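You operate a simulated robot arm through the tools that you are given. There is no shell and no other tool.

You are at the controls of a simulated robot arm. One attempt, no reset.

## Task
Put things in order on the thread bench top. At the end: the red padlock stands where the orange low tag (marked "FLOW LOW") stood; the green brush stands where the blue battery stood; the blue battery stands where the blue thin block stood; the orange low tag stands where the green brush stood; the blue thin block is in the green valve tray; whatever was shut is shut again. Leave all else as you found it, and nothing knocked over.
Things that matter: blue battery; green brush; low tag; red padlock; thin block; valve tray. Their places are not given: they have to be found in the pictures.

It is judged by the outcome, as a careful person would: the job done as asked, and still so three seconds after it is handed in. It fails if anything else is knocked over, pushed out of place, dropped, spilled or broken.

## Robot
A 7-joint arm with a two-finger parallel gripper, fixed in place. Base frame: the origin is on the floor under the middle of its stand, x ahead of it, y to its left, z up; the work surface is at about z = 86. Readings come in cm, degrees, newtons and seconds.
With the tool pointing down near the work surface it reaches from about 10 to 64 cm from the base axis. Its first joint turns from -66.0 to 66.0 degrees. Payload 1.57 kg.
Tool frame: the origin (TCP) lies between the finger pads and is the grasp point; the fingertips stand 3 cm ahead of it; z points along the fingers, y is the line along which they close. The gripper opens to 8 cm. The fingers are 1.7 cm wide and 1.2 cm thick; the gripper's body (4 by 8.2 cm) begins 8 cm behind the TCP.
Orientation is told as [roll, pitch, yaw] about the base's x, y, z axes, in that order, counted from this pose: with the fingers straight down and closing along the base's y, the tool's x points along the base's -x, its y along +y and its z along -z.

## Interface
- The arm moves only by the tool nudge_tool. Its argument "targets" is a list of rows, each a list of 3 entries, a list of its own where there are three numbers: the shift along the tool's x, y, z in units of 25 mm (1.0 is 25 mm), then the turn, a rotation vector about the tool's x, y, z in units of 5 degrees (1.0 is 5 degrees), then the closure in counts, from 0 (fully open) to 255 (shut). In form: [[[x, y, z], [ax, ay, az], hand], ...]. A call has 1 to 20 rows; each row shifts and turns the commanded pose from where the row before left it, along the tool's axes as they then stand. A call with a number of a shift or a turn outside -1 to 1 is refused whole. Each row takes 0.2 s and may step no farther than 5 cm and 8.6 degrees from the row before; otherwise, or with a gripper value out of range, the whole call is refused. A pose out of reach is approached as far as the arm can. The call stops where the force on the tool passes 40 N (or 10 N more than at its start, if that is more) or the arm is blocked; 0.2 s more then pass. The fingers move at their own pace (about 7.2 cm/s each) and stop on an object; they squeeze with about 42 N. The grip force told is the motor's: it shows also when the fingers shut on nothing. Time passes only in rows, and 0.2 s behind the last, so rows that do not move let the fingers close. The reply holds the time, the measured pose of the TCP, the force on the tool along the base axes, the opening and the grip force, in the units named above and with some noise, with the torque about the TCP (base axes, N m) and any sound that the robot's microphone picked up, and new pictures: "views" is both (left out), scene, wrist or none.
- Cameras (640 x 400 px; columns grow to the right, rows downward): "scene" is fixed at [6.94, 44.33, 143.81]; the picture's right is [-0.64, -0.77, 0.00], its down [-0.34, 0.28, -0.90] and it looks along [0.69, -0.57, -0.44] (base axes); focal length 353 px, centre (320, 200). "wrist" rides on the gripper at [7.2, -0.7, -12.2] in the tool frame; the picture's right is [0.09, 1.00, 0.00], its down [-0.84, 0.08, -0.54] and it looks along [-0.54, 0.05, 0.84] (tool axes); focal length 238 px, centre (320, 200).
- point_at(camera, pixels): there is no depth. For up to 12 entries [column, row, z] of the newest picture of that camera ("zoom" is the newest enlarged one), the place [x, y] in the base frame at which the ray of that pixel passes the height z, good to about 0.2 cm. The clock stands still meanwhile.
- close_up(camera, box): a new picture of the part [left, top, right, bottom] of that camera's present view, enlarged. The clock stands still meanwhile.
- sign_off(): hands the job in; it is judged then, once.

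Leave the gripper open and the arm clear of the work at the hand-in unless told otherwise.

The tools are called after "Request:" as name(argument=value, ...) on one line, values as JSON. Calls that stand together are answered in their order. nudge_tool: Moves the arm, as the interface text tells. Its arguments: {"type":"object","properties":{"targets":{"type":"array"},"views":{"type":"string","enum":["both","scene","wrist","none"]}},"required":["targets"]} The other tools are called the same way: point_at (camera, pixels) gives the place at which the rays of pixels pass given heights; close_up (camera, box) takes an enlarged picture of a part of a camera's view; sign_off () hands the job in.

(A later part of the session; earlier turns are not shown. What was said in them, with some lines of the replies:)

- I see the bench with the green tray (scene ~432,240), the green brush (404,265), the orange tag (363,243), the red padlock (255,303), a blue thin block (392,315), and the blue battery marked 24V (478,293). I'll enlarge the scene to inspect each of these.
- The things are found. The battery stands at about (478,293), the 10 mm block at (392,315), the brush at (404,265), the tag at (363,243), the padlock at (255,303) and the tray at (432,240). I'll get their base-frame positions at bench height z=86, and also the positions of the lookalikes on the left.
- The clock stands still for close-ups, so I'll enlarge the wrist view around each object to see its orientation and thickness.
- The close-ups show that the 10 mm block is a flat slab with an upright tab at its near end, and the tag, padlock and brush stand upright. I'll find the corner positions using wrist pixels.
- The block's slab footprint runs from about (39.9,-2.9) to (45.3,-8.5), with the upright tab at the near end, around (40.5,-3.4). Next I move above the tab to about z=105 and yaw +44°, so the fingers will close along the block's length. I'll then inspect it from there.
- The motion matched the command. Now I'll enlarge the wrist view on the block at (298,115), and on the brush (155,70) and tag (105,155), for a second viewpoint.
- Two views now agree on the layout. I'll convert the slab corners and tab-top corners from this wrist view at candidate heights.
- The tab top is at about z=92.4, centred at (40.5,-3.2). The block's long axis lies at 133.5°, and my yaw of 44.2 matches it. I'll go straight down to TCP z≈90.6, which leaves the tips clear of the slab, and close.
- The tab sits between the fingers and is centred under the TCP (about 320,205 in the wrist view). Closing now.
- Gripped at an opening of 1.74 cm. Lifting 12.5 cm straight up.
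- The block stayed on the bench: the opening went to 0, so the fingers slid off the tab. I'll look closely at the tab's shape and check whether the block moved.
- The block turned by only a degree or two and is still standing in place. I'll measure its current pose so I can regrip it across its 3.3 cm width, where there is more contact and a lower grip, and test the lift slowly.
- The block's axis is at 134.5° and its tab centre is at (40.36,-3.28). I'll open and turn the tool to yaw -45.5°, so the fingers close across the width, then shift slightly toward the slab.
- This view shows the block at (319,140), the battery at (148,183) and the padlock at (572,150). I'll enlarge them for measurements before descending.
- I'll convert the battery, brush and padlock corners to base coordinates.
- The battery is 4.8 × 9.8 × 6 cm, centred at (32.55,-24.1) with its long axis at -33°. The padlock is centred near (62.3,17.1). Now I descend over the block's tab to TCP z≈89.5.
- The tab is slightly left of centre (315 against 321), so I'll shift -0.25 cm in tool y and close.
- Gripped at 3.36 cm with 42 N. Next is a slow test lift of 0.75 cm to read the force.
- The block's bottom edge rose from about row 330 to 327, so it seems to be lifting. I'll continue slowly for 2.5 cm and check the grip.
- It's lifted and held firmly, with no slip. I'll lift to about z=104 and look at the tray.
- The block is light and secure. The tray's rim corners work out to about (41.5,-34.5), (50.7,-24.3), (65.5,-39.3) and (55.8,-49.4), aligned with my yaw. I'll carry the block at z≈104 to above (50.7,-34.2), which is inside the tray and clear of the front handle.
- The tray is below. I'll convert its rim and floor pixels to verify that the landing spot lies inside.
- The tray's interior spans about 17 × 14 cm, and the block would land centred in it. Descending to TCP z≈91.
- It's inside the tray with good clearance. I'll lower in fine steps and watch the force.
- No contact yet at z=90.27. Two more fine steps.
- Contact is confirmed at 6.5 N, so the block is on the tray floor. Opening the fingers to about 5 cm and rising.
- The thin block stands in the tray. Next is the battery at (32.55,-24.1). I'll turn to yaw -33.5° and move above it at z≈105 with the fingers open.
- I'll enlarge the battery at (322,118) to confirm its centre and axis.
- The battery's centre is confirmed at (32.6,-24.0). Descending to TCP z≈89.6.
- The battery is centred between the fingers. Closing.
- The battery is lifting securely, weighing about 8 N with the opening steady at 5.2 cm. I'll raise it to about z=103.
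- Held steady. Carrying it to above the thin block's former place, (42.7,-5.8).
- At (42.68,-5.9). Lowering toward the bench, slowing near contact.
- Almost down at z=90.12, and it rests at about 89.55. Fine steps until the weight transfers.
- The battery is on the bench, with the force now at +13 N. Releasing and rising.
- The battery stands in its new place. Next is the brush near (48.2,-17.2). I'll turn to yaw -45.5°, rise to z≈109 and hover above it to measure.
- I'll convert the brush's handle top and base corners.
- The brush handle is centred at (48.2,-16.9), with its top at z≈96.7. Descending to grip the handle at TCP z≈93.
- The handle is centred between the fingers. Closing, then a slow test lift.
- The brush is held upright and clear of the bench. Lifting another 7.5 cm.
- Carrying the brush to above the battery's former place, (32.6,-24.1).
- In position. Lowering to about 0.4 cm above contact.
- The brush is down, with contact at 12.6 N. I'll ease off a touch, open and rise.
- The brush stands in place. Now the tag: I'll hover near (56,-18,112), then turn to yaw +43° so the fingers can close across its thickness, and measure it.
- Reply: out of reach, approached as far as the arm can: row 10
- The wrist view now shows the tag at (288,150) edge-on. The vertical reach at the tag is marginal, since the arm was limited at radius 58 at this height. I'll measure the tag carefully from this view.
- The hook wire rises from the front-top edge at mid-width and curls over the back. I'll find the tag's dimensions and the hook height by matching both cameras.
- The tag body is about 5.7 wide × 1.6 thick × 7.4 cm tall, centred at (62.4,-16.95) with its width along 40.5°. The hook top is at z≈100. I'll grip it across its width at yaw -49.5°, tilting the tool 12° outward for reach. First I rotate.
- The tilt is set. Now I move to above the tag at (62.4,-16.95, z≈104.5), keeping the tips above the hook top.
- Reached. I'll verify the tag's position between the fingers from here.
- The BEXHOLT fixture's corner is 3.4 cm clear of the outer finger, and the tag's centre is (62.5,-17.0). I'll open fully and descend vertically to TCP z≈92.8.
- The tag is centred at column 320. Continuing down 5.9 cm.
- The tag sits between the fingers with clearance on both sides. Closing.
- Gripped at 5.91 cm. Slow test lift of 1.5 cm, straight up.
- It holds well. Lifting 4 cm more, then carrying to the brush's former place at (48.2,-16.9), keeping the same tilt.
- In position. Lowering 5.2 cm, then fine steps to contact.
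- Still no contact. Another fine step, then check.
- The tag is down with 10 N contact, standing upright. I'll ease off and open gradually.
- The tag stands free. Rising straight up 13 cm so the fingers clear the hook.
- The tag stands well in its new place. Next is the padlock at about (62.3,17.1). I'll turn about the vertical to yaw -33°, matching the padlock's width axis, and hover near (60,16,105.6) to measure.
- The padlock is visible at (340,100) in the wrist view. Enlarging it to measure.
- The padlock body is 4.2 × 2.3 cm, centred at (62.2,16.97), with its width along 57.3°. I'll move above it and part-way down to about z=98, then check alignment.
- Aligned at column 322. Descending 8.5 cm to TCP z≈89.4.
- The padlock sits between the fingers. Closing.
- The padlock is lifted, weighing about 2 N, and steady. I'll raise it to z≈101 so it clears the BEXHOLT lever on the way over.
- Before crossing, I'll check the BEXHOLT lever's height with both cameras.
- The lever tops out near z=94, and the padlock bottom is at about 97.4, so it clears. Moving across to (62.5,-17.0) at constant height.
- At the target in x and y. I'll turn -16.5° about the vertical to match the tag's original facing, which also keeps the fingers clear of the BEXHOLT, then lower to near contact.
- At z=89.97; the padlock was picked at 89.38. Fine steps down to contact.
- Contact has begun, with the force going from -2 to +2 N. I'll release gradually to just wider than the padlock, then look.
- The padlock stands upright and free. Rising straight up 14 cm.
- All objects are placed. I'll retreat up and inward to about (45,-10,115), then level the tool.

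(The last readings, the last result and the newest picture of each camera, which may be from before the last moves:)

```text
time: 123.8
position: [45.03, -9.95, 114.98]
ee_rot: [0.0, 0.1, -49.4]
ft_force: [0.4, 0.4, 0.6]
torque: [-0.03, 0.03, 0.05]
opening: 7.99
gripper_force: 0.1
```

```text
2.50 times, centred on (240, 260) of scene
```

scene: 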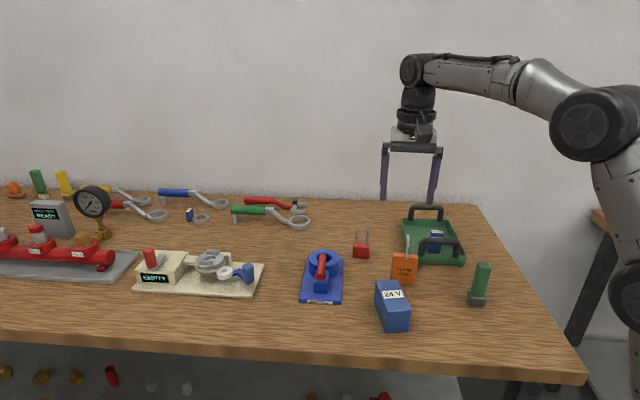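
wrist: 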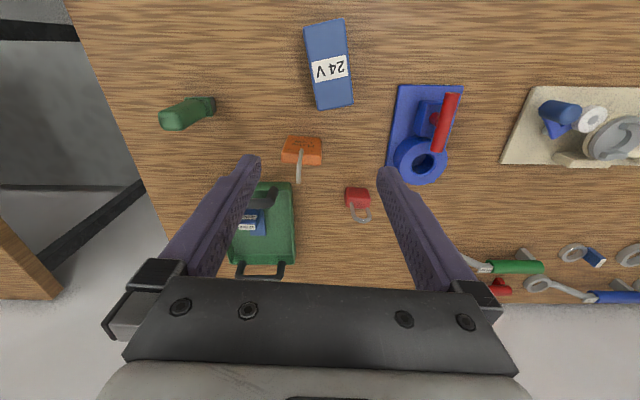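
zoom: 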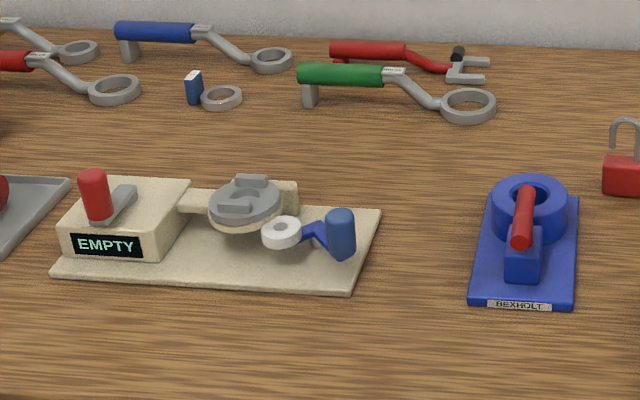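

All five objects stand upright. The block is in the tray, and the other fixtures look as they did at the start. I'll check the final positions before handing in.

Request:
point_at(camera="scene", pixels=[[375.5, 282.2, 92], [397.6, 279.8, 92], [410.5, 309.2, 92], [384.3, 313.7, 92], [467.5, 305, 86], [483.9, 306.4, 86], [391, 283, 86], [413.5, 285, 86], [353.5, 257.1, 86], [369.6, 258.8, 86]])

Request:
close_up(camera="wrist", box=[140, 0, 480, 290])

```text
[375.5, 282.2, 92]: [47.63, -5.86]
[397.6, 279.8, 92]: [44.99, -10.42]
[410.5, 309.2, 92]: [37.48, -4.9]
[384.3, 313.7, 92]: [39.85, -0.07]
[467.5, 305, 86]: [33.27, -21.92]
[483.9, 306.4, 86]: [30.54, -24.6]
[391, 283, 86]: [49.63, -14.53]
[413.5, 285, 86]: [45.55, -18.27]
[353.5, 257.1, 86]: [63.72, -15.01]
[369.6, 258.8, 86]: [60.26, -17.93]
```

```text
1.38 times, centred on (310, 145) of wrist
```

zoom: 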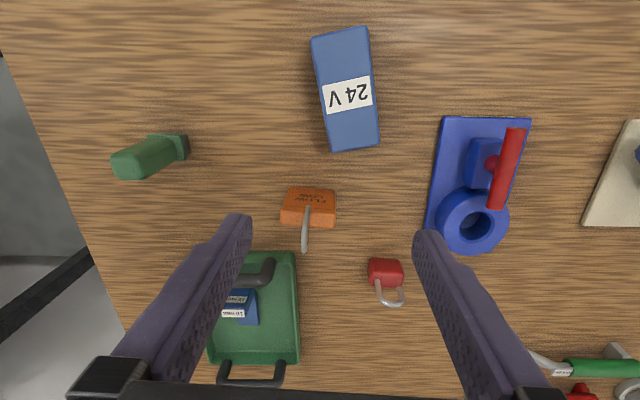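

The final positions match the targets. The battery is centred at about (42.5,-5.3), the brush near (32.6,-24), the tag at (48.2,-17) and the padlock at (62.5,-17), with the thin block inside the tray. The gripper is open and the arm is clear. Nothing was opened during the job, so nothing needed shutting. Handing in.

Request:
sign_off()

```text
The job is handed in.
```

I rearranged the bench as asked and handed the job in. The judged result has not come back yet.

| Item | Now stands | Position (x, y, cm) |
|---|---|---|
| Red padlock | where the orange tag was | about (62.5, -17.0) |
| Green brush | where the blue battery was | about (32.6, -24.1) |
| Blue battery | where the thin block was | about (42.5, -5.3) |
| Orange "FLOW LOW" tag | where the brush was | about (48.2, -16.9) |
| Blue thin block | in the green valve tray | resting on its floor |

All five stood upright in the last pictures, and the other fixtures looked as they did at the start. Nothing was opened, so there was nothing to shut again. The padlock's shackle was already open, and I left it that way.

- **First grip:** my first try at the thin block slipped off its tab. The block stayed standing and turned only a degree or two, and I then regripped it across its width.
- **Padlock turn:** I turned the padlock about 16° so it faces the way the tag did.
- **Battery facing:** the battery kept its own facing in its new place.

The gripper is open and the arm is clear of the work.
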